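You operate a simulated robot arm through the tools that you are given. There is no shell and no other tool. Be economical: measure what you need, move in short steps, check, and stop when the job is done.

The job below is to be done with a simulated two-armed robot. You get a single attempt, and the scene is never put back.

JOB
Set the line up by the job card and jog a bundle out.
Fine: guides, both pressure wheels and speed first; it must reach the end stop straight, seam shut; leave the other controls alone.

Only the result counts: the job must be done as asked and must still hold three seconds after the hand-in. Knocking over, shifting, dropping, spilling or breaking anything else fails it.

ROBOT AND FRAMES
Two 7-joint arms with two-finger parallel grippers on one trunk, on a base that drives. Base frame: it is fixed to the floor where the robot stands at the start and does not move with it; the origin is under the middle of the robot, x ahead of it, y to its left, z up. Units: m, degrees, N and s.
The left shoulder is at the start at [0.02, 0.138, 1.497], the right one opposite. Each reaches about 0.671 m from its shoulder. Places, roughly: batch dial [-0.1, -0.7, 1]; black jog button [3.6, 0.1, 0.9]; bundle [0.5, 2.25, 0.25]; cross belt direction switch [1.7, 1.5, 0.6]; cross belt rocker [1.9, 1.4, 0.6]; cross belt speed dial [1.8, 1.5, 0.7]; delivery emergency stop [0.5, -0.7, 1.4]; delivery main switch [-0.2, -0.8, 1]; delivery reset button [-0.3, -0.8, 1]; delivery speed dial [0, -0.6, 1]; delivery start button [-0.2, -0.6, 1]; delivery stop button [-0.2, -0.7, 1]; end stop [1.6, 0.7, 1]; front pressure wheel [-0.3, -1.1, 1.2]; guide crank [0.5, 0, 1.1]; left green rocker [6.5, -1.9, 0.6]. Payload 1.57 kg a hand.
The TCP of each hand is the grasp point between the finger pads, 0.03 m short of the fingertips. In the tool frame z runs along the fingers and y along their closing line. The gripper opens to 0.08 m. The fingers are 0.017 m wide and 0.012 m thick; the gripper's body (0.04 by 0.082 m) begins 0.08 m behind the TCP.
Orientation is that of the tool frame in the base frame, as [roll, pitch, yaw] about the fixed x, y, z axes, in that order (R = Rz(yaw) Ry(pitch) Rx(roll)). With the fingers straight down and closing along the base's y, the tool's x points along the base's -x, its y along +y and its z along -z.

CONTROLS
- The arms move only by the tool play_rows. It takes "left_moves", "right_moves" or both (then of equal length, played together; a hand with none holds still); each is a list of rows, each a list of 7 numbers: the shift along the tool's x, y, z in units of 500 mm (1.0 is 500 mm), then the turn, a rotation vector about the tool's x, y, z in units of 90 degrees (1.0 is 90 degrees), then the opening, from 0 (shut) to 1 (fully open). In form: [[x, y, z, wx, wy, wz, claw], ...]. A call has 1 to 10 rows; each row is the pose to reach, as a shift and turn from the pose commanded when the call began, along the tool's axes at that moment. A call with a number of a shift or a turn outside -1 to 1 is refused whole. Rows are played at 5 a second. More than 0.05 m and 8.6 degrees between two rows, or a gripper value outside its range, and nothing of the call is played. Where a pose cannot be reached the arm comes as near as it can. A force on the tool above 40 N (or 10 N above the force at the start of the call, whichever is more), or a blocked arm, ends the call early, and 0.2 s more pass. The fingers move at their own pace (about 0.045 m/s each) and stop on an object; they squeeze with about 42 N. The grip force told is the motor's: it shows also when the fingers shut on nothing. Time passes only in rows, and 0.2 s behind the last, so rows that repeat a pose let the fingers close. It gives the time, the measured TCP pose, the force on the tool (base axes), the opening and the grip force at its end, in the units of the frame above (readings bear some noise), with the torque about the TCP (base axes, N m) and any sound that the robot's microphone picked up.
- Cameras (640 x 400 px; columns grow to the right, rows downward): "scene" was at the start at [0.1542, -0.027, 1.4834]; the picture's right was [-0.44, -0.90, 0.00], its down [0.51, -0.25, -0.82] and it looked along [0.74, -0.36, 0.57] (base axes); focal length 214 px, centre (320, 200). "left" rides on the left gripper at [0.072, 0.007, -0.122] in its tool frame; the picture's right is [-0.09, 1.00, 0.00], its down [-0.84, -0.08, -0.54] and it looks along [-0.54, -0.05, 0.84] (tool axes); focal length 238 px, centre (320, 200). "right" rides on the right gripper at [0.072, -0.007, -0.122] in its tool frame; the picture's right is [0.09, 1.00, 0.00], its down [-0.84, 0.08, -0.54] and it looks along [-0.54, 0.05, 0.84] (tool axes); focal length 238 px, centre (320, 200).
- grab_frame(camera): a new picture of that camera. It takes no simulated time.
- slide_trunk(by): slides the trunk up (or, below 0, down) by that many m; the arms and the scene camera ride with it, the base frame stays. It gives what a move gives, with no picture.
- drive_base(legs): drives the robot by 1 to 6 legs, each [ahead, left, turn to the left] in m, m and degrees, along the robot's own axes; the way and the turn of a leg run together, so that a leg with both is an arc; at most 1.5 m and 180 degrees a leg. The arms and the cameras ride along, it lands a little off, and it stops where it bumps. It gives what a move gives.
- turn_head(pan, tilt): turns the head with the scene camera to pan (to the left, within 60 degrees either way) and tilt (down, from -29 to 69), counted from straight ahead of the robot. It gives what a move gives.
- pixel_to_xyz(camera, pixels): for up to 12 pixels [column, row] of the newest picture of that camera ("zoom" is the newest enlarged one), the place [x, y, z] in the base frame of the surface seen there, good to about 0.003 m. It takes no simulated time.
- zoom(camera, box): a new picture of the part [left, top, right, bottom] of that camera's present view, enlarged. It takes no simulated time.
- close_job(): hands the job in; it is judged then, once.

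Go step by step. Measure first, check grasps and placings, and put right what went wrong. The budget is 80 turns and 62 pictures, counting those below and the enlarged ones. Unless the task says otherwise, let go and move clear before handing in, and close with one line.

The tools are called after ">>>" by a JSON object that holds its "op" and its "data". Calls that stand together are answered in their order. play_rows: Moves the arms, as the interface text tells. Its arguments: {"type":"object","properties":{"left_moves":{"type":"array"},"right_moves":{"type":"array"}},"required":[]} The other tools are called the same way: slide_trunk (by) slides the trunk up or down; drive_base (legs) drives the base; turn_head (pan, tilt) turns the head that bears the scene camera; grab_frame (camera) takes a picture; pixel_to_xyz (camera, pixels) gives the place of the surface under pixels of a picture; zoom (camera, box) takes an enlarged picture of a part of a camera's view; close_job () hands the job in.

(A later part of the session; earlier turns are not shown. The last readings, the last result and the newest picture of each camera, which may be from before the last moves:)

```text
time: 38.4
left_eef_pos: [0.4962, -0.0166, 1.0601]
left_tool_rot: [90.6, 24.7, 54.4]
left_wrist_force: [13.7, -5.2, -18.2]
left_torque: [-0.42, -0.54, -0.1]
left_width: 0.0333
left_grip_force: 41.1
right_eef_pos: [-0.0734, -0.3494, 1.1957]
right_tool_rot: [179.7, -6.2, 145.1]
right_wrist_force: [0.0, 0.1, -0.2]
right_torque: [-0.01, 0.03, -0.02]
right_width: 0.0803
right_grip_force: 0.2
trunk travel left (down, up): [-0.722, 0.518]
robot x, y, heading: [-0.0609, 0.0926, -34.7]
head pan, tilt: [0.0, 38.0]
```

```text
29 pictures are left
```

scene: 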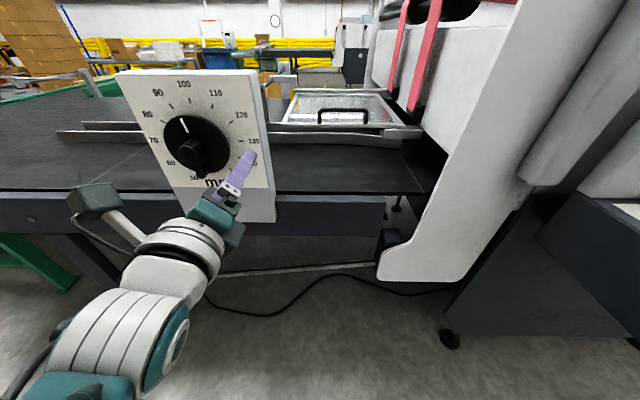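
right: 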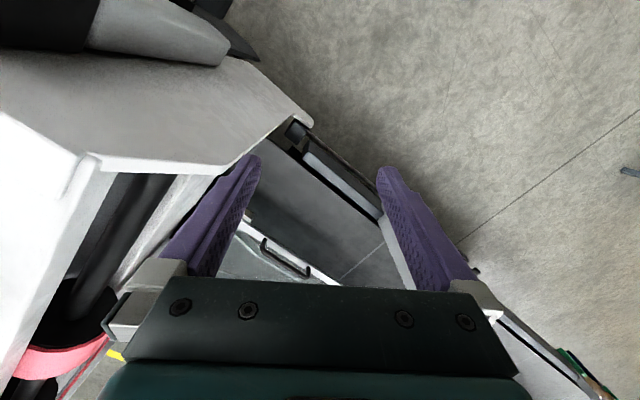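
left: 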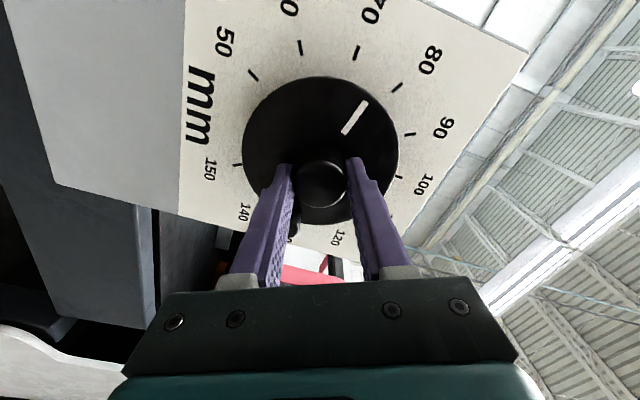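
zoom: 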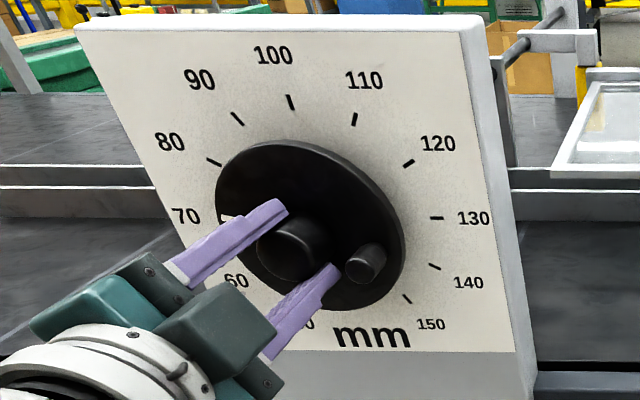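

The fingers hide the pointer in the scene view. I'll locate it from the pin, which sits opposite the pointer, and from any visible pointer pixels.

>>> {"op": "pixel_to_xyz", "data": {"camera": "zoom", "pixels": [[360, 265], [352, 262], [360, 275], [368, 262], [285, 250], [300, 262], [295, 250], [225, 217], [310, 160], [390, 230]]}}

>>> {"op": "pixel_to_xyz", "data": {"camera": "left", "pixels": [[345, 131], [366, 104], [355, 117], [357, 52], [397, 87], [300, 47], [320, 192], [260, 150]]}}

```text
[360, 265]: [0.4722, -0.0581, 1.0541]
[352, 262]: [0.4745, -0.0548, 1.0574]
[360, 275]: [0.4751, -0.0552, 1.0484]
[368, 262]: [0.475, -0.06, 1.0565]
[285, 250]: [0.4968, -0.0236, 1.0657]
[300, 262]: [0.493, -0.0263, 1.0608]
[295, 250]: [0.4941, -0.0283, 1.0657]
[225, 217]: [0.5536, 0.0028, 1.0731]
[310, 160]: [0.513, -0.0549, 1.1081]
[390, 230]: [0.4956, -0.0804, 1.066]
```

```text
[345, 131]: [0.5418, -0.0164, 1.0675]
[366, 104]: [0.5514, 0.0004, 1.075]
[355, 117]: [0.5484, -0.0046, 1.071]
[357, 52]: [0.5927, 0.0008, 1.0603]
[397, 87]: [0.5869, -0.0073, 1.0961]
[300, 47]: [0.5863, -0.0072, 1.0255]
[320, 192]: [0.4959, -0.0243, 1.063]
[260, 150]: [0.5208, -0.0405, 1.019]
```

Measured in 3D, the pointer is about 14° above the 70 line (roughly 75 mm). I'll turn another -12° and measure again.

>>> {"op": "play_rows", "data": {"left_moves": [[0, 0, 0, 0, 0, -0.07, 0], [0, 0, 0, 0, 0, -0.135, 0], [0, 0, 0, 0, 0, -0.135, 0]]}}

>>> {"op": "zoom", "data": {"camera": "left", "box": [200, 20, 440, 220]}}

```text
time: 39.2
left_eef_pos: [0.4951, -0.0168, 1.0605]
left_tool_rot: [90.7, 36.6, 54.6]
left_wrist_force: [15.2, -6.8, -18.5]
left_torque: [-0.43, -0.53, 0.05]
left_width: 0.0334
left_grip_force: 41.5
right_eef_pos: [-0.0727, -0.3487, 1.1958]
right_tool_rot: [179.7, -6.3, 145.1]
right_wrist_force: [-1.3, -0.7, 0.2]
right_torque: [-0.02, -0.01, -0.01]
right_width: 0.08
right_grip_force: 0.0
trunk travel left (down, up): [-0.722, 0.518]
robot x, y, heading: [-0.055, 0.0959, -35.1]
head pan, tilt: [0.0, 38.0]
```

```text
2.00 times, centred on (320, 120) of left
```

zoom: 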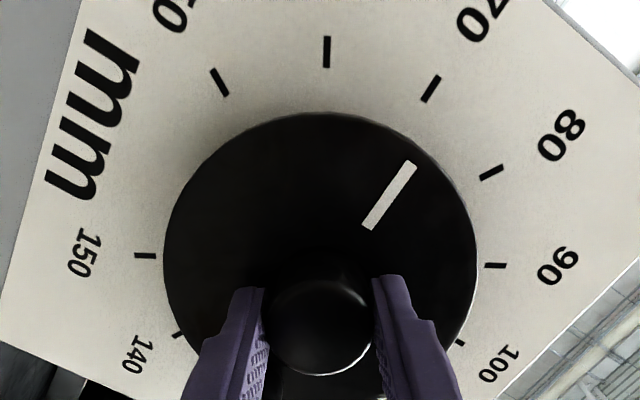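

>>> {"op": "pixel_to_xyz", "data": {"camera": "zoom", "pixels": [[368, 225], [380, 207], [390, 193], [400, 179], [409, 166], [430, 88], [490, 172], [327, 52], [495, 265], [145, 255]]}}

```text
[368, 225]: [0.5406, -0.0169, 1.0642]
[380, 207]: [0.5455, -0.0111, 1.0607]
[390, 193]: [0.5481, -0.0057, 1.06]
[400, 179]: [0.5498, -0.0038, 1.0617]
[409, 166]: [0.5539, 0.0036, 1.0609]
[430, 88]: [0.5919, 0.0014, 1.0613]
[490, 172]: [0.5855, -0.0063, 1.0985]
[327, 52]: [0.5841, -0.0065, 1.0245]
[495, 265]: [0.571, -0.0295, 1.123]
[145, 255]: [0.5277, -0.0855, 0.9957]
```

The pointer points lie at z ≈ 1.061, level with the 70 tick (1.061). I'll open, back off, and verify.

>>> {"op": "play_rows", "data": {"left_moves": [[0, 0, 0, 0, 0, 0, 0.3], [0, 0, 0, 0, 0, 0, 0.65], [0, 0, 0, 0, 0, 0, 0.65], [0, 0, -0.06, 0, 0, 0, 0.65], [0, 0, -0.12, 0, 0, 0, 0.65], [0, 0, -0.17, 0, 0, 0, 0.65]]}}

>>> {"op": "zoom", "data": {"camera": "left", "box": [200, 20, 440, 220]}}

```text
time: 40.6
left_eef_pos: [0.4264, 0.0333, 1.0623]
left_tool_rot: [90.5, 36.6, 54.4]
left_wrist_force: [-0.2, 0.1, -0.8]
left_torque: [0.01, 0.04, 0.0]
left_width: 0.0522
left_grip_force: 0.1
right_eef_pos: [-0.0739, -0.3474, 1.1945]
right_tool_rot: [179.7, -6.4, 145.1]
right_wrist_force: [-0.2, 0.3, 0.8]
right_torque: [0.03, 0.0, -0.02]
right_width: 0.08
right_grip_force: 0.1
trunk travel left (down, up): [-0.722, 0.518]
robot x, y, heading: [-0.0615, 0.094, -35.1]
head pan, tilt: [0.0, 38.0]
```

```text
2.00 times, centred on (320, 120) of left
```

zoom: 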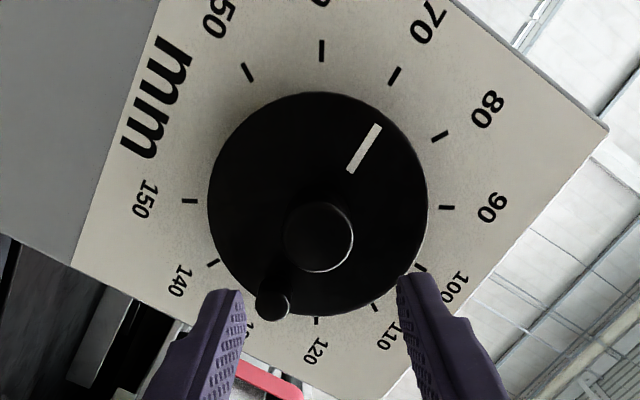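

>>> {"op": "pixel_to_xyz", "data": {"camera": "zoom", "pixels": [[351, 170], [357, 160], [364, 149], [370, 139], [377, 128], [395, 76], [440, 136], [321, 50], [320, 235], [260, 304], [447, 207], [190, 201]]}}

```text
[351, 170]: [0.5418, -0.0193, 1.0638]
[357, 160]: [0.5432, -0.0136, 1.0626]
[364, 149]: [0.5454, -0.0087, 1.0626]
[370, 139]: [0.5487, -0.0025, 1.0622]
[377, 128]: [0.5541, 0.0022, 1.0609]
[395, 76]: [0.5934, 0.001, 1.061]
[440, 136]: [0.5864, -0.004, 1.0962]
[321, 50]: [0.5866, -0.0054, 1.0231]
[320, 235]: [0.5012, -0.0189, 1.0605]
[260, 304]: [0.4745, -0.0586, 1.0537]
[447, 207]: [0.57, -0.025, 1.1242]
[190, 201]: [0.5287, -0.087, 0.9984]
```

After release the pointer measures about 70–71, on the 70 mark within measuring noise. Next are the pressure wheels and the speed dial, so I'll raise the trunk, back off, and look toward the machine.

>>> {"op": "slide_trunk", "data": {"by": 0.15}}

>>> {"op": "drive_base", "data": {"legs": [[-0.3, 0, 0]]}}

>>> {"op": "turn_head", "data": {"pan": -50, "tilt": 25}}

>>> {"op": "grab_frame", "data": {"camera": "scene"}}

```text
time: 42.4
left_eef_pos: [0.426, 0.033, 1.2118]
left_tool_rot: [90.7, 36.7, 54.6]
left_wrist_force: [0.1, -0.1, -1.1]
left_torque: [-0.02, -0.02, 0.01]
left_width: 0.0518
left_grip_force: 0.0
right_eef_pos: [-0.0745, -0.3475, 1.3461]
right_tool_rot: [179.6, -6.3, 145.1]
right_wrist_force: [-0.1, 0.4, 0.0]
right_torque: [-0.03, 0.01, 0.0]
right_width: 0.0801
right_grip_force: 0.2
trunk travel left (down, up): [-0.872, 0.368]
robot x, y, heading: [-0.0587, 0.0914, -35.0]
head pan, tilt: [0.0, 38.0]
```

```text
time: 44.4
left_eef_pos: [0.1797, 0.2033, 1.2118]
left_tool_rot: [90.5, 36.6, 54.6]
left_wrist_force: [0.2, 0.5, 0.3]
left_torque: [-0.01, -0.01, -0.01]
left_width: 0.0517
left_grip_force: 0.1
right_eef_pos: [-0.3186, -0.1783, 1.3452]
right_tool_rot: [179.6, -6.3, 145.2]
right_wrist_force: [0.3, 0.2, -0.3]
right_torque: [0.01, 0.02, 0.0]
right_width: 0.0801
right_grip_force: 0.0
trunk travel left (down, up): [-0.872, 0.368]
robot x, y, heading: [-0.3033, 0.2626, -34.8]
head pan, tilt: [0.0, 38.0]
```

```text
time: 45.6
left_eef_pos: [0.1807, 0.2026, 1.2115]
left_tool_rot: [90.4, 36.6, 54.5]
left_wrist_force: [-0.1, -0.3, -0.4]
left_torque: [0.01, 0.0, 0.02]
left_width: 0.0523
left_grip_force: 0.1
right_eef_pos: [-0.3203, -0.1782, 1.3452]
right_tool_rot: [179.7, -6.3, 145.2]
right_wrist_force: [-0.7, -0.3, -0.1]
right_torque: [-0.01, 0.0, 0.0]
right_width: 0.0798
right_grip_force: 0.0
trunk travel left (down, up): [-0.872, 0.368]
robot x, y, heading: [-0.3023, 0.261, -34.9]
head pan, tilt: [-50.0, 25.0]
```

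```text
26 pictures are left
```

scene: 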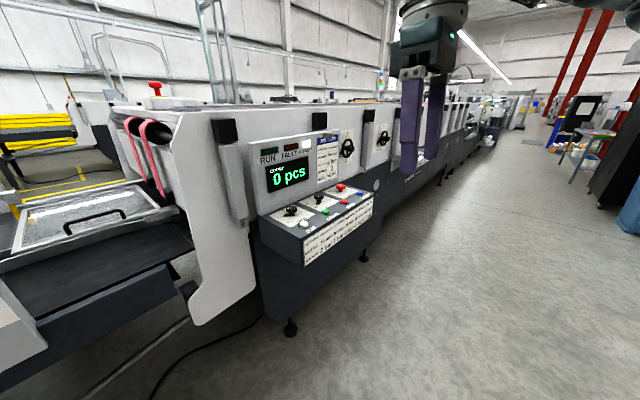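

The two pressure wheels are at (347, 148) and (383, 140) on the machine side, and there's a placard at (340, 225). I'll zoom in and measure.

>>> {"op": "zoom", "data": {"camera": "scene", "box": [255, 110, 405, 265]}}

>>> {"op": "pixel_to_xyz", "data": {"camera": "scene", "pixels": [[347, 148], [384, 138], [291, 210], [319, 199], [304, 224], [340, 187], [310, 265], [370, 215], [332, 125], [368, 116], [320, 240], [440, 250]]}}

```text
2.58 times, centred on (330, 188) of scene
```

zoom: 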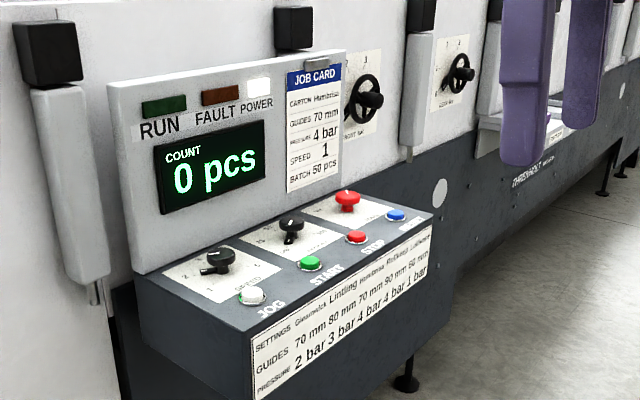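

```text
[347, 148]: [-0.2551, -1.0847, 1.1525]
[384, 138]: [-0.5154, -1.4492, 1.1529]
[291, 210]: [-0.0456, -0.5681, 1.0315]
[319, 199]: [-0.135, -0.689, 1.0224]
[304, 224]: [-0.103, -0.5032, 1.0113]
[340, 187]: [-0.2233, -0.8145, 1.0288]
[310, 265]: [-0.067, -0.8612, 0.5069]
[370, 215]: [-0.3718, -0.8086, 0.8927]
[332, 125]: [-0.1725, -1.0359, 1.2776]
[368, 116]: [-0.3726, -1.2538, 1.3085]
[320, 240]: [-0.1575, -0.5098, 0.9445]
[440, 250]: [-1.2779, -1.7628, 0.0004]
```

The placard agrees with the job card (Humbrisa: 70 mm, 4 bar). I'll drive along the machine, staying clear of the panel, to stand in front of the first wheel for the left arm.

>>> {"op": "drive_base", "data": {"legs": [[0, -1.3, 0], [0.08, 0, 0]]}}

>>> {"op": "turn_head", "data": {"pan": 10, "tilt": 28}}

>>> {"op": "grab_frame", "data": {"camera": "scene"}}

```text
time: 52.9
left_eef_pos: [-0.5005, -0.9237, 1.2118]
left_tool_rot: [90.7, 36.6, 55.0]
left_wrist_force: [0.2, -0.3, 0.1]
left_torque: [-0.01, 0.0, 0.03]
left_width: 0.0521
left_grip_force: 0.0
right_eef_pos: [-0.9966, -1.3077, 1.3449]
right_tool_rot: [179.6, -6.2, 145.6]
right_wrist_force: [0.2, 0.6, 0.0]
right_torque: [0.02, 0.01, 0.01]
right_width: 0.08
right_grip_force: 0.1
trunk travel left (down, up): [-0.872, 0.368]
robot x, y, heading: [-0.9877, -0.869, -34.4]
head pan, tilt: [-50.0, 25.0]
```

```text
time: 54.2
left_eef_pos: [-0.5007, -0.9228, 1.2122]
left_tool_rot: [90.6, 36.7, 54.9]
left_wrist_force: [0.4, -0.3, -0.6]
left_torque: [-0.04, -0.03, -0.01]
left_width: 0.052
left_grip_force: 0.1
right_eef_pos: [-0.9975, -1.3076, 1.3457]
right_tool_rot: [179.6, -6.3, 145.5]
right_wrist_force: [0.1, 0.0, 0.0]
right_torque: [0.02, 0.0, 0.01]
right_width: 0.0798
right_grip_force: 0.0
trunk travel left (down, up): [-0.872, 0.368]
robot x, y, heading: [-0.9839, -0.8643, -34.4]
head pan, tilt: [10.0, 28.0]
```

```text
24 pictures are left
```

scene: 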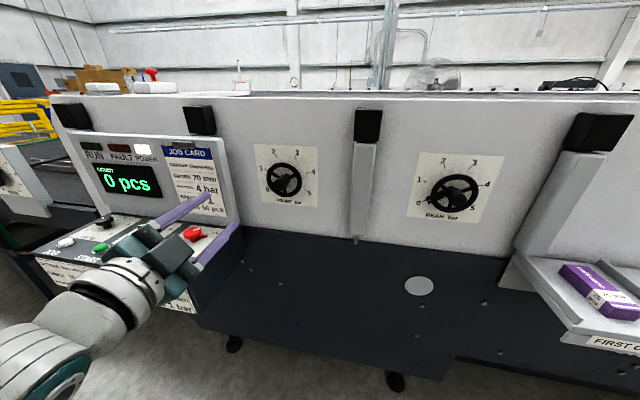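

Both wheels show clearly, FRONT at (284, 180) and REAR at (453, 192). I'll zoom on both and measure.

>>> {"op": "zoom", "data": {"camera": "scene", "box": [404, 145, 494, 225]}}

>>> {"op": "pixel_to_xyz", "data": {"camera": "zoom", "pixels": [[345, 215], [290, 150], [420, 190], [330, 290], [470, 80], [80, 70], [110, 350], [590, 80], [370, 180], [310, 250]]}}

>>> {"op": "zoom", "data": {"camera": "scene", "box": [246, 138, 326, 213]}}

```text
5.00 times, centred on (449, 185) of scene
```

zoom: 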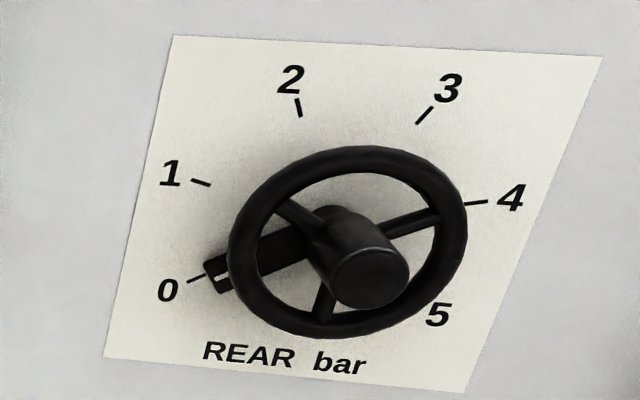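

```text
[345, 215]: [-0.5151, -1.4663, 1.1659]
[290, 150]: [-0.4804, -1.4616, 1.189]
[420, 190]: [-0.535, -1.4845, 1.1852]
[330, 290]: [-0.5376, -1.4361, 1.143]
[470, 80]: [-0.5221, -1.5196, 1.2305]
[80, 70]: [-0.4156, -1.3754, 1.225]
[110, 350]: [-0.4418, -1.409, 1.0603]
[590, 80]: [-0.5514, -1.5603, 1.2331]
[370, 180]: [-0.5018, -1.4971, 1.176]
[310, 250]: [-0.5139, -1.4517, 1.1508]
```

```text
5.33 times, centred on (286, 176) of scene
```

zoom: 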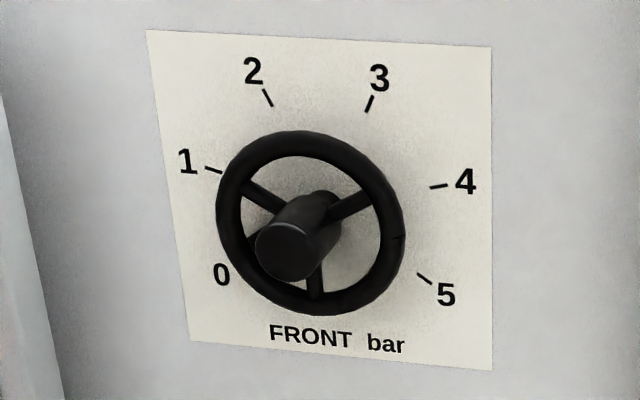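

Rear reads 0; the front pointer is hidden behind the hub near 0. Both need about +192° clockwise to reach 4. I'll measure the front wheel in this zoom.

>>> {"op": "pixel_to_xyz", "data": {"camera": "zoom", "pixels": [[285, 250], [262, 250], [308, 250], [285, 228], [285, 272], [228, 205], [393, 235], [305, 145], [315, 303], [214, 170], [438, 187], [330, 60]]}}

```text
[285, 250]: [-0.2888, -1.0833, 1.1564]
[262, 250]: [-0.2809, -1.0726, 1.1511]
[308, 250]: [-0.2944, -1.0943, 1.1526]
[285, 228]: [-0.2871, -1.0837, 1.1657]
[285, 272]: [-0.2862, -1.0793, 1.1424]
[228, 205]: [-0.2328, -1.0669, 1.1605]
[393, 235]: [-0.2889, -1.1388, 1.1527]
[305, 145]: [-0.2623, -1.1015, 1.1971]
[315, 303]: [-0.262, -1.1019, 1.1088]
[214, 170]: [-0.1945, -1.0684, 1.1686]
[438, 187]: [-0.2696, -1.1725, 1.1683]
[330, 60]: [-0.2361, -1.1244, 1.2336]
```

The front hub axis passes through (-0.287, -1.083, 1.153), with the hub tip 67 mm and the rim 34 mm off the face. I'll drive ahead 0.17 m and lower the trunk 0.06 m, which puts the left hand just in front of this hub.

>>> {"op": "drive_base", "data": {"legs": [[0.165, -0.01, -1]]}}

>>> {"op": "slide_trunk", "data": {"by": -0.06}}

```text
time: 55.6
left_eef_pos: [-0.3742, -1.0326, 1.2118]
left_tool_rot: [90.7, 36.6, 53.9]
left_wrist_force: [-0.1, -0.4, -0.4]
left_torque: [0.01, 0.03, 0.0]
left_width: 0.052
left_grip_force: 0.0
right_eef_pos: [-0.8777, -1.4091, 1.3456]
right_tool_rot: [179.7, -6.3, 144.6]
right_wrist_force: [0.5, -0.3, 0.4]
right_torque: [0.03, -0.03, 0.02]
right_width: 0.0799
right_grip_force: 0.0
trunk travel left (down, up): [-0.872, 0.368]
robot x, y, heading: [-0.8568, -0.9687, -35.2]
head pan, tilt: [10.0, 28.0]
```

```text
time: 56.6
left_eef_pos: [-0.3733, -1.0321, 1.1511]
left_tool_rot: [90.6, 36.7, 53.9]
left_wrist_force: [-0.6, -0.1, -0.4]
left_torque: [0.01, -0.03, 0.0]
left_width: 0.052
left_grip_force: 0.0
right_eef_pos: [-0.8777, -1.4087, 1.2845]
right_tool_rot: [179.6, -6.3, 144.6]
right_wrist_force: [0.1, -0.3, -0.6]
right_torque: [-0.02, 0.0, 0.01]
right_width: 0.0801
right_grip_force: 0.0
trunk travel left (down, up): [-0.812, 0.428]
robot x, y, heading: [-0.8591, -0.9666, -35.2]
head pan, tilt: [10.0, 28.0]
```

The hand is in line: 9 mm right of the axis and about 0.1 m short of the hub tip. I'll roll to 0° and move up to just in front of the hub.

>>> {"op": "play_rows", "data": {"left_moves": [[0.0015, 0.0017, 0.015, 0, 0, -0.085, 0.75], [0.003, 0.0034, 0.03, 0, 0, -0.17, 0.75], [0.0045, 0.005, 0.045, 0, 0, -0.255, 0.75], [0.006, 0.0068, 0.06, 0, 0, -0.34, 0.75], [0.0075, 0.0085, 0.08, 0, 0, -0.425, 0.75], [0.009, 0.0105, 0.1, 0, 0, -0.51, 0.75], [0.0116, 0.0136, 0.12, 0, 0, -0.589, 0.75], [0.0116, 0.0136, 0.12, 0, 0, -0.589, 0.75]]}}

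>>> {"op": "grab_frame", "data": {"camera": "left"}}

```text
time: 58.4
left_eef_pos: [-0.3203, -1.0615, 1.1527]
left_tool_rot: [149.6, 89.4, 113.1]
left_wrist_force: [0.7, -0.2, 0.0]
left_torque: [0.02, -0.03, 0.02]
left_width: 0.06
left_grip_force: 0.1
right_eef_pos: [-0.8784, -1.4084, 1.2855]
right_tool_rot: [179.7, -6.3, 144.6]
right_wrist_force: [-0.6, -0.1, 0.2]
right_torque: [0.01, 0.0, -0.03]
right_width: 0.08
right_grip_force: 0.0
trunk travel left (down, up): [-0.812, 0.428]
robot x, y, heading: [-0.8567, -0.9701, -35.3]
head pan, tilt: [10.0, 28.0]
```

```text
21 pictures are left
```

left: 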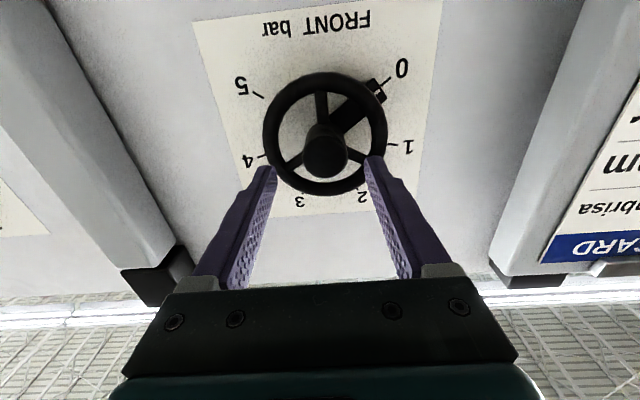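

The front pointer is at 0 and the hub (325, 152) is centred. I'll advance 37 mm and close.

>>> {"op": "play_rows", "data": {"left_moves": [[0, 0.003, 0.03, 0, 0, 0, 0.75], [0, 0.003, 0.06, 0, 0, 0, 0.75], [0, 0.003, 0.074, 0, 0, 0, 0.6], [0, 0.003, 0.074, 0, 0, 0, 0], [0, 0.003, 0.074, 0, 0, 0, 0], [0, 0.003, 0.074, 0, 0, 0, 0]]}}

>>> {"op": "play_rows", "data": {"left_moves": [[0, 0, 0, 0, 0, 0.094, 0], [0, 0, 0, 0, 0, 0.188, 0], [0, 0, 0, 0, 0, 0.282, 0], [0, 0, 0, 0, 0, 0.376, 0], [0, 0, 0, 0, 0, 0.47, 0], [0, 0, 0, 0, 0, 0.564, 0], [0, 0, 0, 0, 0, 0.658, 0], [0, 0, 0, 0, 0, 0.752, 0], [0, 0, 0, 0, 0, 0.846, 0], [0, 0, 0, 0, 0, 0.94, 0]]}}

>>> {"op": "grab_frame", "data": {"camera": "left"}}

```text
time: 59.8
left_eef_pos: [-0.2878, -1.0799, 1.1528]
left_tool_rot: [135.1, 89.3, 98.8]
left_wrist_force: [11.1, 5.9, -2.1]
left_torque: [-0.07, -0.18, 1.01]
left_width: 0.0339
left_grip_force: 31.8
right_eef_pos: [-0.8773, -1.4076, 1.2857]
right_tool_rot: [179.6, -6.3, 144.5]
right_wrist_force: [-1.1, -0.6, 0.0]
right_torque: [-0.01, 0.01, -0.01]
right_width: 0.08
right_grip_force: 0.1
trunk travel left (down, up): [-0.812, 0.428]
robot x, y, heading: [-0.8613, -0.9681, -35.5]
head pan, tilt: [10.0, 28.0]
```

```text
time: 62.0
left_eef_pos: [-0.2902, -1.0808, 1.1499]
left_tool_rot: [90.7, 4.9, 53.7]
left_wrist_force: [15.8, -5.6, -20.6]
left_torque: [-0.38, -0.43, 0.58]
left_width: 0.0335
left_grip_force: 41.2
right_eef_pos: [-0.8769, -1.41, 1.2858]
right_tool_rot: [179.7, -6.4, 144.6]
right_wrist_force: [-0.4, 0.2, 0.0]
right_torque: [0.02, 0.0, -0.01]
right_width: 0.0799
right_grip_force: 0.0
trunk travel left (down, up): [-0.812, 0.428]
robot x, y, heading: [-0.8542, -0.9679, -35.5]
head pan, tilt: [10.0, 28.0]
```

```text
20 pictures are left
```

left: 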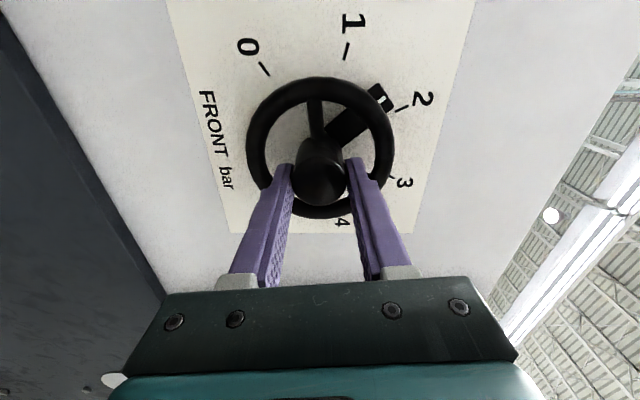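

The pointer has moved to about 1.8. I'll turn another +47° with this grasp, then release, roll back and regrasp.

>>> {"op": "play_rows", "data": {"left_moves": [[0, 0, 0, 0, 0, 0.09, 0], [0, 0, 0, 0, 0, 0.18, 0], [0, 0, 0, 0, 0, 0.27, 0], [0, 0, 0, 0, 0, 0.36, 0], [0, 0, 0, 0, 0, 0.45, 0], [0, 0, 0, 0, 0, 0.52, 0], [0, 0, 0, 0, 0, 0.52, 0.4], [0, 0, 0, 0, 0, 0.52, 0.7], [0, 0, -0.05, 0, 0, 0.52, 0.7], [0, 0, -0.085, 0, 0, 0.52, 0.7]]}}

>>> {"op": "grab_frame", "data": {"camera": "left"}}

```text
time: 63.3
left_eef_pos: [-0.2898, -1.0805, 1.1485]
left_tool_rot: [91.6, -38.1, 53.0]
left_wrist_force: [4.2, -2.0, -6.5]
left_torque: [-0.49, -0.69, -0.19]
left_width: 0.0336
left_grip_force: 41.2
right_eef_pos: [-0.8775, -1.4079, 1.2864]
right_tool_rot: [179.7, -6.2, 144.6]
right_wrist_force: [0.5, -0.2, 0.8]
right_torque: [0.03, -0.01, 0.0]
right_width: 0.0798
right_grip_force: 0.0
trunk travel left (down, up): [-0.812, 0.428]
robot x, y, heading: [-0.8568, -0.9681, -35.3]
head pan, tilt: [10.0, 28.0]
stopped in row 6 (left hand): the force on the tool passed its limit at 40 N (the readings are from after the stop); the commanded pose is now the measured one
```

```text
19 pictures are left
```

left: 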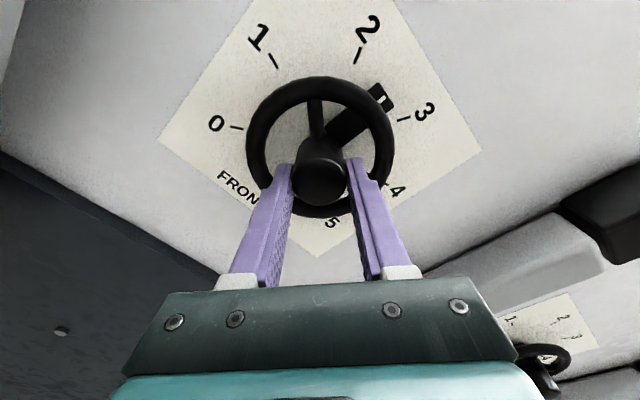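

The pointer is at about 2.7, and the force limit stopped the last row. I'll release, back off and roll back 51°.

>>> {"op": "play_rows", "data": {"left_moves": [[0, 0, 0, 0, 0, 0, 0.4], [0, 0, 0, 0, 0, 0, 0.75], [0, 0, -0.05, 0, 0, 0, 0.75], [0, 0, -0.085, 0, 0, 0, 0.75], [0, 0, -0.085, 0, 0, -0.09, 0.75], [0, 0, -0.085, 0, 0, -0.18, 0.75], [0, 0, -0.085, 0, 0, -0.27, 0.75], [0, 0, -0.085, 0, 0, -0.36, 0.75], [0, 0, -0.085, 0, 0, -0.45, 0.75], [0, 0, -0.085, 0, 0, -0.54, 0.75]]}}

```text
time: 65.5
left_eef_pos: [-0.3236, -1.0551, 1.1507]
left_tool_rot: [91.1, 10.7, 54.1]
left_wrist_force: [-0.1, 0.8, -0.7]
left_torque: [0.01, 0.02, 0.0]
left_width: 0.06
left_grip_force: 0.0
right_eef_pos: [-0.8781, -1.4091, 1.2865]
right_tool_rot: [179.8, -6.3, 144.6]
right_wrist_force: [0.6, -0.2, 0.2]
right_torque: [0.01, -0.04, 0.01]
right_width: 0.0801
right_grip_force: 0.1
trunk travel left (down, up): [-0.812, 0.428]
robot x, y, heading: [-0.8588, -0.9682, -35.4]
head pan, tilt: [10.0, 28.0]
```

The hand is well centred in position. I'll roll back another 30°, then advance and close again.

>>> {"op": "play_rows", "data": {"left_moves": [[0, 0.004, 0, 0, 0, -0.09, 0.75], [0, 0.004, 0, 0, 0, -0.18, 0.75], [0, 0.004, 0, 0, 0, -0.27, 0.75], [0, 0.004, 0, 0, 0, -0.33, 0.75], [0, 0.004, 0.04, 0, 0, -0.33, 0.75], [0, 0.004, 0.085, 0, 0, -0.33, 0.75], [0, 0.004, 0.085, 0, 0, -0.33, 0.3], [0, 0.004, 0.085, 0, 0, -0.33, 0], [0, 0.004, 0.085, 0, 0, -0.33, 0], [0, 0.004, 0.085, 0, 0, -0.33, 0]]}}

>>> {"op": "play_rows", "data": {"left_moves": [[0, 0, 0, 0, 0, 0.09, 0], [0, 0, 0, 0, 0, 0.18, 0], [0, 0, 0, 0, 0, 0.27, 0], [0, 0, 0, 0, 0, 0.36, 0], [0, 0, 0, 0, 0, 0.45, 0], [0, 0, 0, 0, 0, 0.54, 0], [0, 0, 0, 0, 0, 0.63, 0], [0, 0, 0, 0, 0, 0.69, 0], [0, 0, 0, 0, 0, 0.69, 0]]}}

>>> {"op": "grab_frame", "data": {"camera": "left"}}

```text
time: 67.7
left_eef_pos: [-0.2885, -1.0821, 1.1512]
left_tool_rot: [91.3, 40.2, 54.6]
left_wrist_force: [0.1, 0.9, 0.7]
left_torque: [-0.34, -0.54, 0.65]
left_width: 0.0338
left_grip_force: 34.2
right_eef_pos: [-0.8779, -1.4087, 1.2853]
right_tool_rot: [179.7, -6.2, 144.5]
right_wrist_force: [-0.1, 0.2, 0.4]
right_torque: [-0.02, 0.0, 0.01]
right_width: 0.0802
right_grip_force: 0.1
trunk travel left (down, up): [-0.812, 0.428]
robot x, y, heading: [-0.8579, -0.9691, -35.3]
head pan, tilt: [10.0, 28.0]
```

```text
time: 69.7
left_eef_pos: [-0.29, -1.0812, 1.1496]
left_tool_rot: [91.3, -21.8, 53.4]
left_wrist_force: [12.9, -8.7, -18.1]
left_torque: [-0.49, -0.72, -0.04]
left_width: 0.0332
left_grip_force: 41.4
right_eef_pos: [-0.8767, -1.4097, 1.2852]
right_tool_rot: [179.8, -6.3, 144.6]
right_wrist_force: [-0.2, -0.8, -0.3]
right_torque: [-0.04, 0.01, 0.01]
right_width: 0.0799
right_grip_force: 0.0
trunk travel left (down, up): [-0.812, 0.428]
robot x, y, heading: [-0.8554, -0.9647, -35.4]
head pan, tilt: [10.0, 28.0]
```

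```text
18 pictures are left
```

left: 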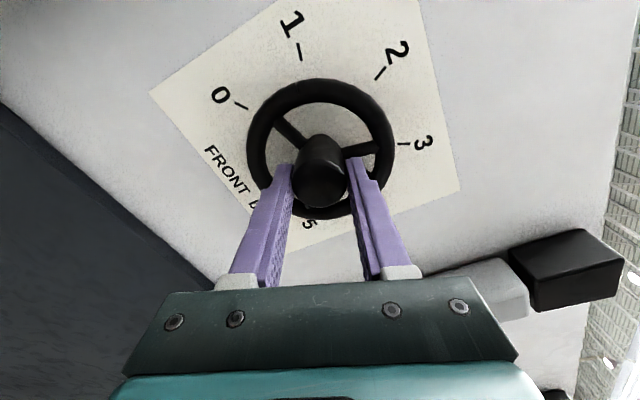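

The fingers hide the pointer. I'll release, back off and check it with the scene camera.

>>> {"op": "play_rows", "data": {"left_moves": [[0, 0, 0, 0, 0, 0, 0.4], [0, 0, 0, 0, 0, 0, 0.75], [0, 0, -0.06, 0, 0, 0, 0.75], [0, 0, -0.1, 0, 0, 0, 0.75], [0, 0, -0.16, 0, 0, 0, 0.75], [0, 0, -0.16, 0, 0, 0, 0.75]]}}

>>> {"op": "grab_frame", "data": {"camera": "scene"}}

>>> {"op": "zoom", "data": {"camera": "left", "box": [230, 50, 430, 190]}}

```text
time: 71.1
left_eef_pos: [-0.3524, -1.0334, 1.1517]
left_tool_rot: [91.3, -22.0, 53.5]
left_wrist_force: [0.6, -0.4, 0.4]
left_torque: [-0.02, 0.0, -0.02]
left_width: 0.0602
left_grip_force: 0.1
right_eef_pos: [-0.8776, -1.4088, 1.2852]
right_tool_rot: [179.7, -6.3, 144.7]
right_wrist_force: [-0.3, -0.7, 0.2]
right_torque: [0.0, 0.0, 0.0]
right_width: 0.0802
right_grip_force: 0.1
trunk travel left (down, up): [-0.812, 0.428]
robot x, y, heading: [-0.8568, -0.9668, -35.4]
head pan, tilt: [10.0, 28.0]
```

```text
17 pictures are left
```

scene: 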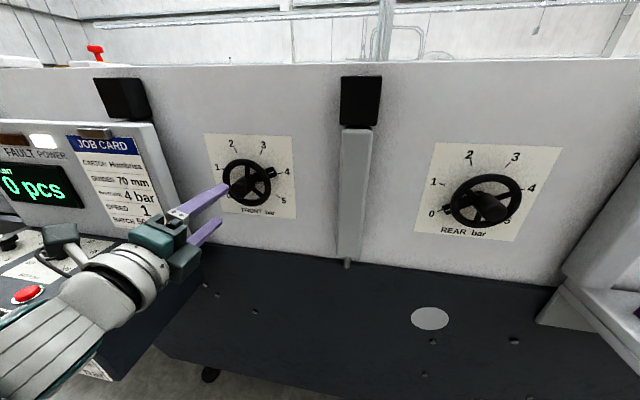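

```text
2.86 times, centred on (330, 120) of left
```

zoom: 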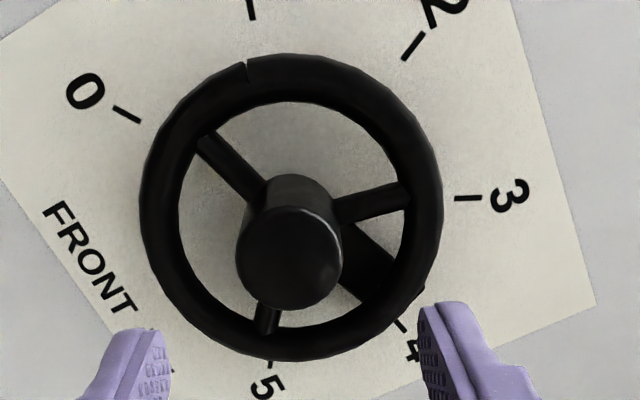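

Zooming on the front dial for a precise reading.

>>> {"op": "zoom", "data": {"camera": "scene", "box": [200, 128, 300, 222]}}

```text
4.26 times, centred on (250, 175) of scene
```

zoom: 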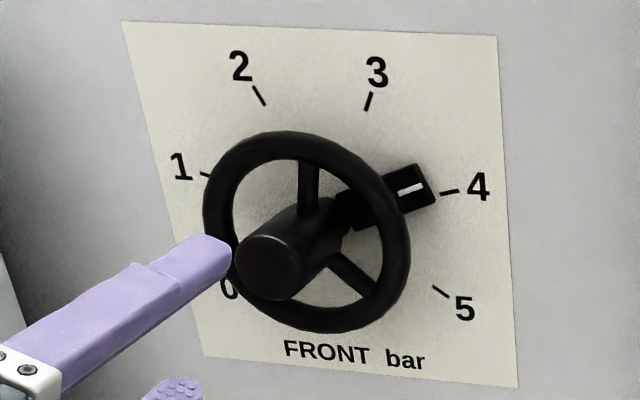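

>>> {"op": "pixel_to_xyz", "data": {"camera": "zoom", "pixels": [[400, 191], [408, 189], [415, 187], [422, 184], [450, 192], [440, 291], [205, 174], [369, 102], [260, 95], [430, 190], [418, 170], [430, 205]]}}

```text
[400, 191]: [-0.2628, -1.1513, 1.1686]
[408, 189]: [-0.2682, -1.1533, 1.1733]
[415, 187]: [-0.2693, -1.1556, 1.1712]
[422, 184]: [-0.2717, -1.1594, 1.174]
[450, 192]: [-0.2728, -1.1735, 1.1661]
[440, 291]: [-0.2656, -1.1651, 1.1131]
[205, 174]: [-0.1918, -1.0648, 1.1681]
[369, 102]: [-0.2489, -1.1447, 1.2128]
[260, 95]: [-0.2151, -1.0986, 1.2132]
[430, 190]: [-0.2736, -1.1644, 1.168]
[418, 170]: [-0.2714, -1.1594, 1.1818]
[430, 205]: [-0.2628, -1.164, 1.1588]
```

The pointer measures about 10° short of the 4 tick (scale 50° per bar, so about 3.8). I'll regrasp and turn another 10°.

>>> {"op": "play_rows", "data": {"left_moves": [[0, 0, 0.05, 0, 0, -0.07, 0.75], [0, 0, 0.11, 0, 0, -0.14, 0.75], [0, 0, 0.16, 0, 0, -0.14, 0.75], [0, 0, 0.16, 0, 0, -0.14, 0.3], [0, 0, 0.16, 0, 0, -0.14, 0], [0, 0, 0.16, 0, 0, -0.14, 0], [0, 0, 0.16, 0, 0, -0.14, 0], [0, 0, 0.16, 0, 0, -0.08, 0], [0, 0, 0.16, 0, 0, -0.02, 0], [0, 0, 0.16, 0, 0, -0.02, 0]]}}

>>> {"op": "play_rows", "data": {"left_moves": [[0, 0, 0, 0, 0, 0, 0.4], [0, 0, 0, 0, 0, 0, 0.75], [0, 0, -0.06, 0, 0, 0, 0.75], [0, 0, -0.12, 0, 0, 0, 0.75], [0, 0, -0.18, 0, 0, 0, 0.75]]}}

>>> {"op": "zoom", "data": {"camera": "scene", "box": [200, 128, 300, 222]}}

>>> {"op": "pixel_to_xyz", "data": {"camera": "zoom", "pixels": [[450, 192], [205, 174], [369, 102], [260, 95], [405, 195], [410, 194], [415, 194], [420, 193], [425, 192]]}}

```text
time: 73.3
left_eef_pos: [-0.2895, -1.0814, 1.1488]
left_tool_rot: [91.2, -20.1, 53.5]
left_wrist_force: [12.4, -6.9, -14.3]
left_torque: [-0.53, -0.71, 0.03]
left_width: 0.0339
left_grip_force: 41.9
right_eef_pos: [-0.8771, -1.4104, 1.2858]
right_tool_rot: [179.7, -6.2, 144.7]
right_wrist_force: [-0.4, 0.7, 0.0]
right_torque: [0.01, 0.02, -0.01]
right_width: 0.0801
right_grip_force: 0.1
trunk travel left (down, up): [-0.812, 0.428]
robot x, y, heading: [-0.8593, -0.9681, -35.4]
head pan, tilt: [10.0, 28.0]
```

```text
time: 74.5
left_eef_pos: [-0.3619, -1.0281, 1.1532]
left_tool_rot: [91.1, -20.0, 53.6]
left_wrist_force: [0.2, 0.7, 0.4]
left_torque: [0.01, 0.04, 0.02]
left_width: 0.06
left_grip_force: 0.0
right_eef_pos: [-0.8781, -1.4091, 1.2856]
right_tool_rot: [179.7, -6.3, 144.7]
right_wrist_force: [0.4, 0.0, -0.1]
right_torque: [0.01, 0.02, 0.02]
right_width: 0.08
right_grip_force: 0.1
trunk travel left (down, up): [-0.812, 0.428]
robot x, y, heading: [-0.8583, -0.9703, -35.4]
head pan, tilt: [10.0, 28.0]
```

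```text
4.26 times, centred on (250, 175) of scene
```

zoom: 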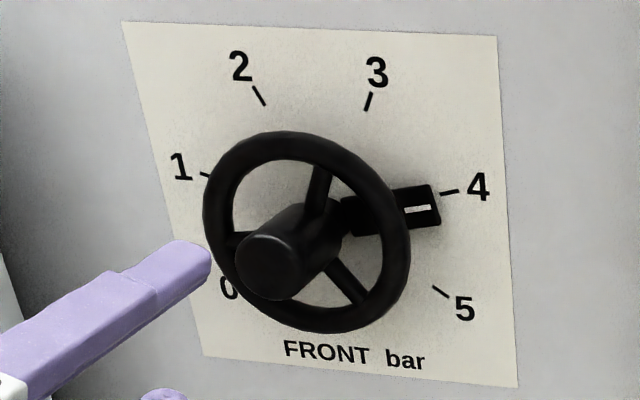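

```text
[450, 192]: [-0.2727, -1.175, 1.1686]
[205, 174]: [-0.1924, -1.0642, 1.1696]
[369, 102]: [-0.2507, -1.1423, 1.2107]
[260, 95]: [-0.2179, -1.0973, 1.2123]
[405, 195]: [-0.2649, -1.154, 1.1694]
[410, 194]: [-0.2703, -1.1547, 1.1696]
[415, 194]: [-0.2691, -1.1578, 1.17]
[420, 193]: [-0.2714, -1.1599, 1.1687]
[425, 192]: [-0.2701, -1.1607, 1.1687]
```

>>> {"op": "pixel_to_xyz", "data": {"camera": "zoom", "pixels": [[406, 210], [412, 209], [418, 208], [425, 208], [431, 207], [445, 193], [455, 191], [200, 173], [207, 175], [440, 291]]}}

```text
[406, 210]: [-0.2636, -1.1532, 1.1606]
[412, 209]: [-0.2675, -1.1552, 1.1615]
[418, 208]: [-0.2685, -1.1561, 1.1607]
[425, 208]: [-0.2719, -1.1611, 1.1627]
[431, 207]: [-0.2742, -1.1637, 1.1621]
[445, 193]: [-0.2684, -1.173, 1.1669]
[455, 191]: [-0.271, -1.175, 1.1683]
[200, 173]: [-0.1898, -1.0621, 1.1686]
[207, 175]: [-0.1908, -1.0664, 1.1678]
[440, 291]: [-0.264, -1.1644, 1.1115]
```

The front wheel reads about 4.05, which is good. The rear wheel is next. I'll check how far the pillar between the wheels sticks out, and measure the rear wheel and the tray.

>>> {"op": "pixel_to_xyz", "data": {"camera": "scene", "pixels": [[360, 100], [355, 190], [348, 260], [490, 207], [483, 178], [455, 205], [519, 200], [447, 185], [533, 189], [610, 330], [590, 290], [560, 310]]}}

```text
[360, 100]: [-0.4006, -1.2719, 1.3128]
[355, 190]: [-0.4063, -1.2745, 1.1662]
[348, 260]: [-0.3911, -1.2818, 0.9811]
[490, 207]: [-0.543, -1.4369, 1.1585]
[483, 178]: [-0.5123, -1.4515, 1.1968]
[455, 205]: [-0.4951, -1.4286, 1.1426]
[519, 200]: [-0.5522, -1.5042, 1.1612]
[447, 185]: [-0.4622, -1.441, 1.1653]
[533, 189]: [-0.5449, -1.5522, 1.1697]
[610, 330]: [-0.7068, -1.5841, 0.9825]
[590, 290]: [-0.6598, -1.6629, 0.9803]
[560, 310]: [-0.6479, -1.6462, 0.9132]
```

The pillar sticks out only 50 mm and my fingertips are 130 mm off the face. I'll shift the base 0.455 m right and look again.

>>> {"op": "drive_base", "data": {"legs": [[0, -0.455, 0]]}}

>>> {"op": "grab_frame", "data": {"camera": "left"}}

>>> {"op": "pixel_to_xyz", "data": {"camera": "left", "pixels": [[320, 140], [310, 145], [330, 145], [320, 130], [320, 150]]}}

```text
time: 77.3
left_eef_pos: [-0.6241, -1.3975, 1.1536]
left_tool_rot: [91.2, -20.1, 53.4]
left_wrist_force: [0.5, 0.1, 1.2]
left_torque: [0.02, -0.01, -0.02]
left_width: 0.0601
left_grip_force: 0.1
right_eef_pos: [-1.1396, -1.7773, 1.2852]
right_tool_rot: [179.7, -6.4, 144.5]
right_wrist_force: [-1.0, -0.4, -0.6]
right_torque: [-0.01, 0.0, 0.04]
right_width: 0.0802
right_grip_force: 0.0
trunk travel left (down, up): [-0.812, 0.428]
robot x, y, heading: [-1.1206, -1.3349, -35.7]
head pan, tilt: [10.0, 28.0]
```

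```text
13 pictures are left
```

left: 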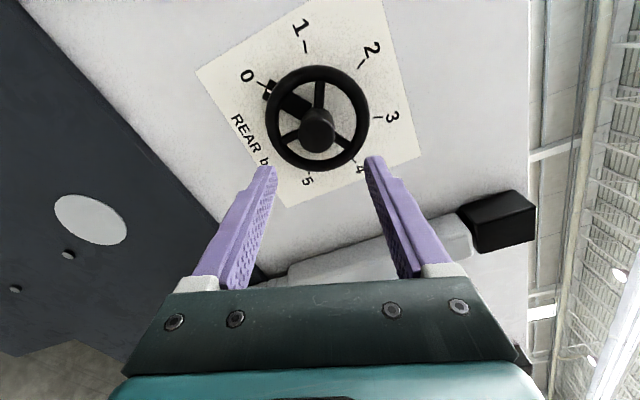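

```text
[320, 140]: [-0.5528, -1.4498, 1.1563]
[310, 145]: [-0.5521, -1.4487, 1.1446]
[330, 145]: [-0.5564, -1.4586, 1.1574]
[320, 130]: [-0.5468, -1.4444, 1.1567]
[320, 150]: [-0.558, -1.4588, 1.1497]
```

The rear hub tip is at (-0.552, -1.452, 1.152) and the hand is aligned within 3 mm. I'll roll back toward 0° and close in.

>>> {"op": "play_rows", "data": {"left_moves": [[0, 0, 0.01, 0, 0, -0.094, 0.75], [0, 0, 0.02, 0, 0, -0.188, 0.75], [0, 0, 0.03, 0, 0, -0.282, 0.75], [0, 0, 0.04, 0, 0, -0.376, 0.75], [-0.002, 0, 0.05, 0, 0, -0.47, 0.75], [-0.003, 0, 0.06, 0, 0, -0.564, 0.75], [-0.004, 0, 0.07, 0, 0, -0.658, 0.75], [-0.005, 0, 0.08, 0, 0, -0.752, 0.75], [-0.005, 0, 0.085, 0, 0, -0.846, 0.75], [-0.005, 0, 0.09, 0, 0, -0.94, 0.75]]}}

>>> {"op": "play_rows", "data": {"left_moves": [[0, 0, 0, 0, 0, -0.09, 0.75], [0, 0, 0, 0, 0, -0.18, 0.75], [0, 0, 0, 0, 0, -0.27, 0.75], [0, 0, 0.04, 0, 0, -0.27, 0.75], [0, 0, 0.083, 0, 0, -0.27, 0.75], [0, 0, 0.083, 0, 0, -0.27, 0.3], [0, 0, 0.083, 0, 0, -0.27, 0], [0, 0, 0.083, 0, 0, -0.27, 0], [0, 0, 0.083, 0, 0, -0.27, 0]]}}

```text
time: 79.5
left_eef_pos: [-0.5902, -1.4264, 1.1509]
left_tool_rot: [92.5, 64.6, 56.1]
left_wrist_force: [0.8, 0.5, 0.3]
left_torque: [-0.01, -0.01, 0.0]
left_width: 0.0599
left_grip_force: 0.0
right_eef_pos: [-1.1407, -1.7773, 1.2851]
right_tool_rot: [179.6, -6.3, 144.5]
right_wrist_force: [-0.1, -0.1, -0.3]
right_torque: [-0.02, 0.02, 0.0]
right_width: 0.0799
right_grip_force: 0.2
trunk travel left (down, up): [-0.812, 0.428]
robot x, y, heading: [-1.1237, -1.3399, -35.4]
head pan, tilt: [10.0, 28.0]
```

```text
time: 81.5
left_eef_pos: [-0.5519, -1.4452, 1.152]
left_tool_rot: [129.8, 88.0, 94.0]
left_wrist_force: [24.5, 18.0, -7.0]
left_torque: [0.0, -0.07, 0.74]
left_width: 0.0337
left_grip_force: 32.8
right_eef_pos: [-1.1375, -1.7756, 1.2837]
right_tool_rot: [179.5, -6.2, 144.5]
right_wrist_force: [0.0, -0.6, 0.1]
right_torque: [-0.01, 0.0, 0.0]
right_width: 0.0802
right_grip_force: 0.1
trunk travel left (down, up): [-0.812, 0.428]
robot x, y, heading: [-1.1235, -1.3346, -35.6]
head pan, tilt: [10.0, 28.0]
```

The hub is gripped with about 30 N of side load toward +u. I'll relieve that by 5 mm while turning +85°.

>>> {"op": "play_rows", "data": {"left_moves": [[0, 0.01, 0, 0, 0, 0, 0], [0, 0.01, 0, 0, 0, 0.094, 0], [0, 0.01, 0, 0, 0, 0.188, 0], [0, 0.01, 0, 0, 0, 0.282, 0], [0, 0.01, 0, 0, 0, 0.376, 0], [0, 0.01, 0, 0, 0, 0.47, 0], [0, 0.01, 0, 0, 0, 0.564, 0], [0, 0.01, 0, 0, 0, 0.658, 0], [0, 0.01, 0, 0, 0, 0.752, 0], [0, 0.01, 0, 0, 0, 0.846, 0]]}}

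>>> {"op": "play_rows", "data": {"left_moves": [[0, 0, 0, 0, 0, 0.09, 0], [0, 0, 0, 0, 0, 0.18, 0], [0, 0, 0, 0, 0, 0.27, 0], [0, 0, 0, 0, 0, 0.36, 0], [0, 0, 0, 0, 0, 0.44, 0], [0, 0, 0, 0, 0, 0.44, 0]]}}

```text
time: 83.7
left_eef_pos: [-0.5517, -1.4457, 1.1509]
left_tool_rot: [91.1, 12.4, 54.2]
left_wrist_force: [2.4, 12.7, -0.1]
left_torque: [-0.46, -0.6, 1.38]
left_width: 0.0336
left_grip_force: 41.9
right_eef_pos: [-1.1412, -1.7773, 1.284]
right_tool_rot: [179.6, -6.2, 144.6]
right_wrist_force: [0.2, -0.7, -0.2]
right_torque: [0.01, 0.04, -0.04]
right_width: 0.08
right_grip_force: 0.1
trunk travel left (down, up): [-0.812, 0.428]
robot x, y, heading: [-1.124, -1.3371, -35.6]
head pan, tilt: [10.0, 28.0]
```

```text
time: 85.1
left_eef_pos: [-0.552, -1.4462, 1.1503]
left_tool_rot: [91.3, -27.1, 53.2]
left_wrist_force: [5.7, 9.9, -7.2]
left_torque: [-0.55, -0.8, 0.15]
left_width: 0.0336
left_grip_force: 41.5
right_eef_pos: [-1.1395, -1.777, 1.2844]
right_tool_rot: [179.6, -6.3, 144.4]
right_wrist_force: [0.2, -0.3, 0.2]
right_torque: [0.02, 0.01, 0.05]
right_width: 0.0799
right_grip_force: 0.0
trunk travel left (down, up): [-0.812, 0.428]
robot x, y, heading: [-1.1201, -1.3364, -35.5]
head pan, tilt: [10.0, 28.0]
```

It has turned about 115° so far. I'll release, back off, roll back, and regrasp for the rest.

>>> {"op": "play_rows", "data": {"left_moves": [[0, 0, 0, 0, 0, 0, 0.4], [0, 0, 0, 0, 0, 0, 0.75], [0, 0, -0.05, 0, 0, 0, 0.75], [0, 0, -0.085, 0, 0, -0.04, 0.75], [0, 0, -0.085, 0, 0, -0.13, 0.75], [0, 0, -0.085, 0, 0, -0.22, 0.75], [0, 0, -0.085, 0, 0, -0.31, 0.75], [0, 0, -0.085, 0, 0, -0.4, 0.75], [0, 0, -0.085, 0, 0, -0.49, 0.75], [0, 0, -0.085, 0, 0, -0.58, 0.75]]}}

>>> {"op": "grab_frame", "data": {"camera": "left"}}

```text
time: 87.3
left_eef_pos: [-0.5863, -1.4216, 1.1514]
left_tool_rot: [91.2, 25.4, 54.3]
left_wrist_force: [0.2, -0.3, -0.4]
left_torque: [0.01, 0.01, -0.02]
left_width: 0.0601
left_grip_force: 0.0
right_eef_pos: [-1.1403, -1.7781, 1.2856]
right_tool_rot: [179.6, -6.3, 144.5]
right_wrist_force: [0.7, -0.2, 0.7]
right_torque: [0.01, 0.01, 0.0]
right_width: 0.0799
right_grip_force: 0.0
trunk travel left (down, up): [-0.812, 0.428]
robot x, y, heading: [-1.1184, -1.3364, -35.4]
head pan, tilt: [10.0, 28.0]
```

```text
12 pictures are left
```

left: 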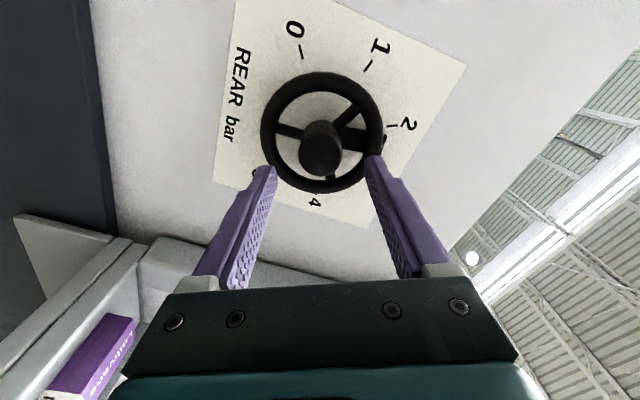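

The pointer is at about 2.3. I'll roll back 27° more, regrasp, and turn about +80°.

>>> {"op": "play_rows", "data": {"left_moves": [[0, 0, 0, 0, 0, -0.09, 0.75], [0, 0, 0, 0, 0, -0.18, 0.75], [0, 0, 0, 0, 0, -0.27, 0.75], [0, 0, 0, 0, 0, -0.32, 0.75], [0, 0, 0.04, 0, 0, -0.32, 0.75], [0, 0, 0.083, 0, 0, -0.32, 0.75], [0, 0, 0.083, 0, 0, -0.32, 0.3], [0, 0, 0.083, 0, 0, -0.32, 0], [0, 0, 0.083, 0, 0, -0.32, 0], [0, 0, 0.083, 0, 0, -0.32, 0]]}}

>>> {"op": "play_rows", "data": {"left_moves": [[0, 0, 0, 0, 0, 0.09, 0], [0, 0, 0, 0, 0, 0.18, 0], [0, 0, 0, 0, 0, 0.27, 0], [0, 0, 0, 0, 0, 0.36, 0], [0, 0, 0, 0, 0, 0.45, 0], [0, 0, 0, 0, 0, 0.54, 0], [0, 0, 0, 0, 0, 0.63, 0], [0, 0, 0, 0, 0, 0.72, 0], [0, 0, 0, 0, 0, 0.81, 0], [0, 0, 0, 0, 0, 0.88, 0]]}}

>>> {"op": "play_rows", "data": {"left_moves": [[0, 0, 0, 0, 0, 0, 0.4], [0, 0, 0, 0, 0, 0, 0.75], [0, 0, -0.06, 0, 0, 0, 0.75], [0, 0, -0.12, 0, 0, 0, 0.75], [0, 0, -0.18, 0, 0, 0, 0.75]]}}

>>> {"op": "zoom", "data": {"camera": "scene", "box": [200, 128, 300, 222]}}

```text
time: 89.5
left_eef_pos: [-0.553, -1.4451, 1.1524]
left_tool_rot: [91.7, 54.0, 55.2]
left_wrist_force: [1.4, 6.5, 2.7]
left_torque: [-0.37, -0.53, 0.85]
left_width: 0.0337
left_grip_force: 34.2
right_eef_pos: [-1.1391, -1.7773, 1.285]
right_tool_rot: [179.6, -6.2, 144.5]
right_wrist_force: [-1.7, -0.3, -0.2]
right_torque: [0.01, 0.01, 0.02]
right_width: 0.08
right_grip_force: 0.0
trunk travel left (down, up): [-0.812, 0.428]
robot x, y, heading: [-1.1219, -1.3392, -35.4]
head pan, tilt: [10.0, 28.0]
```

```text
time: 91.7
left_eef_pos: [-0.5539, -1.4455, 1.1485]
left_tool_rot: [91.4, -25.3, 53.3]
left_wrist_force: [9.6, 0.5, -8.2]
left_torque: [-0.63, -0.84, 0.55]
left_width: 0.0335
left_grip_force: 41.2
right_eef_pos: [-1.1397, -1.7782, 1.2856]
right_tool_rot: [179.6, -6.3, 144.4]
right_wrist_force: [0.9, 0.1, -0.2]
right_torque: [0.01, 0.01, 0.01]
right_width: 0.0799
right_grip_force: 0.1
trunk travel left (down, up): [-0.812, 0.428]
robot x, y, heading: [-1.1198, -1.3387, -35.4]
head pan, tilt: [10.0, 28.0]
```

```text
time: 92.9
left_eef_pos: [-0.6265, -1.3957, 1.1533]
left_tool_rot: [91.2, -25.1, 53.2]
left_wrist_force: [0.3, 0.2, 0.3]
left_torque: [-0.03, 0.02, 0.02]
left_width: 0.06
left_grip_force: 0.1
right_eef_pos: [-1.1397, -1.7781, 1.2855]
right_tool_rot: [179.7, -6.4, 144.5]
right_wrist_force: [0.4, -0.9, -0.4]
right_torque: [-0.01, -0.02, 0.01]
right_width: 0.0799
right_grip_force: 0.1
trunk travel left (down, up): [-0.812, 0.428]
robot x, y, heading: [-1.1226, -1.3403, -35.7]
head pan, tilt: [10.0, 28.0]
```

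```text
4.26 times, centred on (250, 175) of scene
```

zoom: 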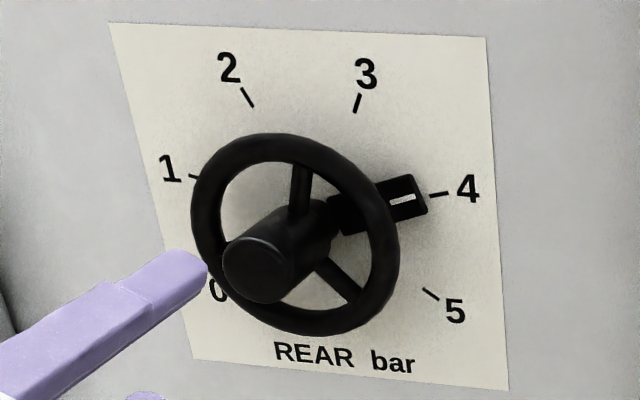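

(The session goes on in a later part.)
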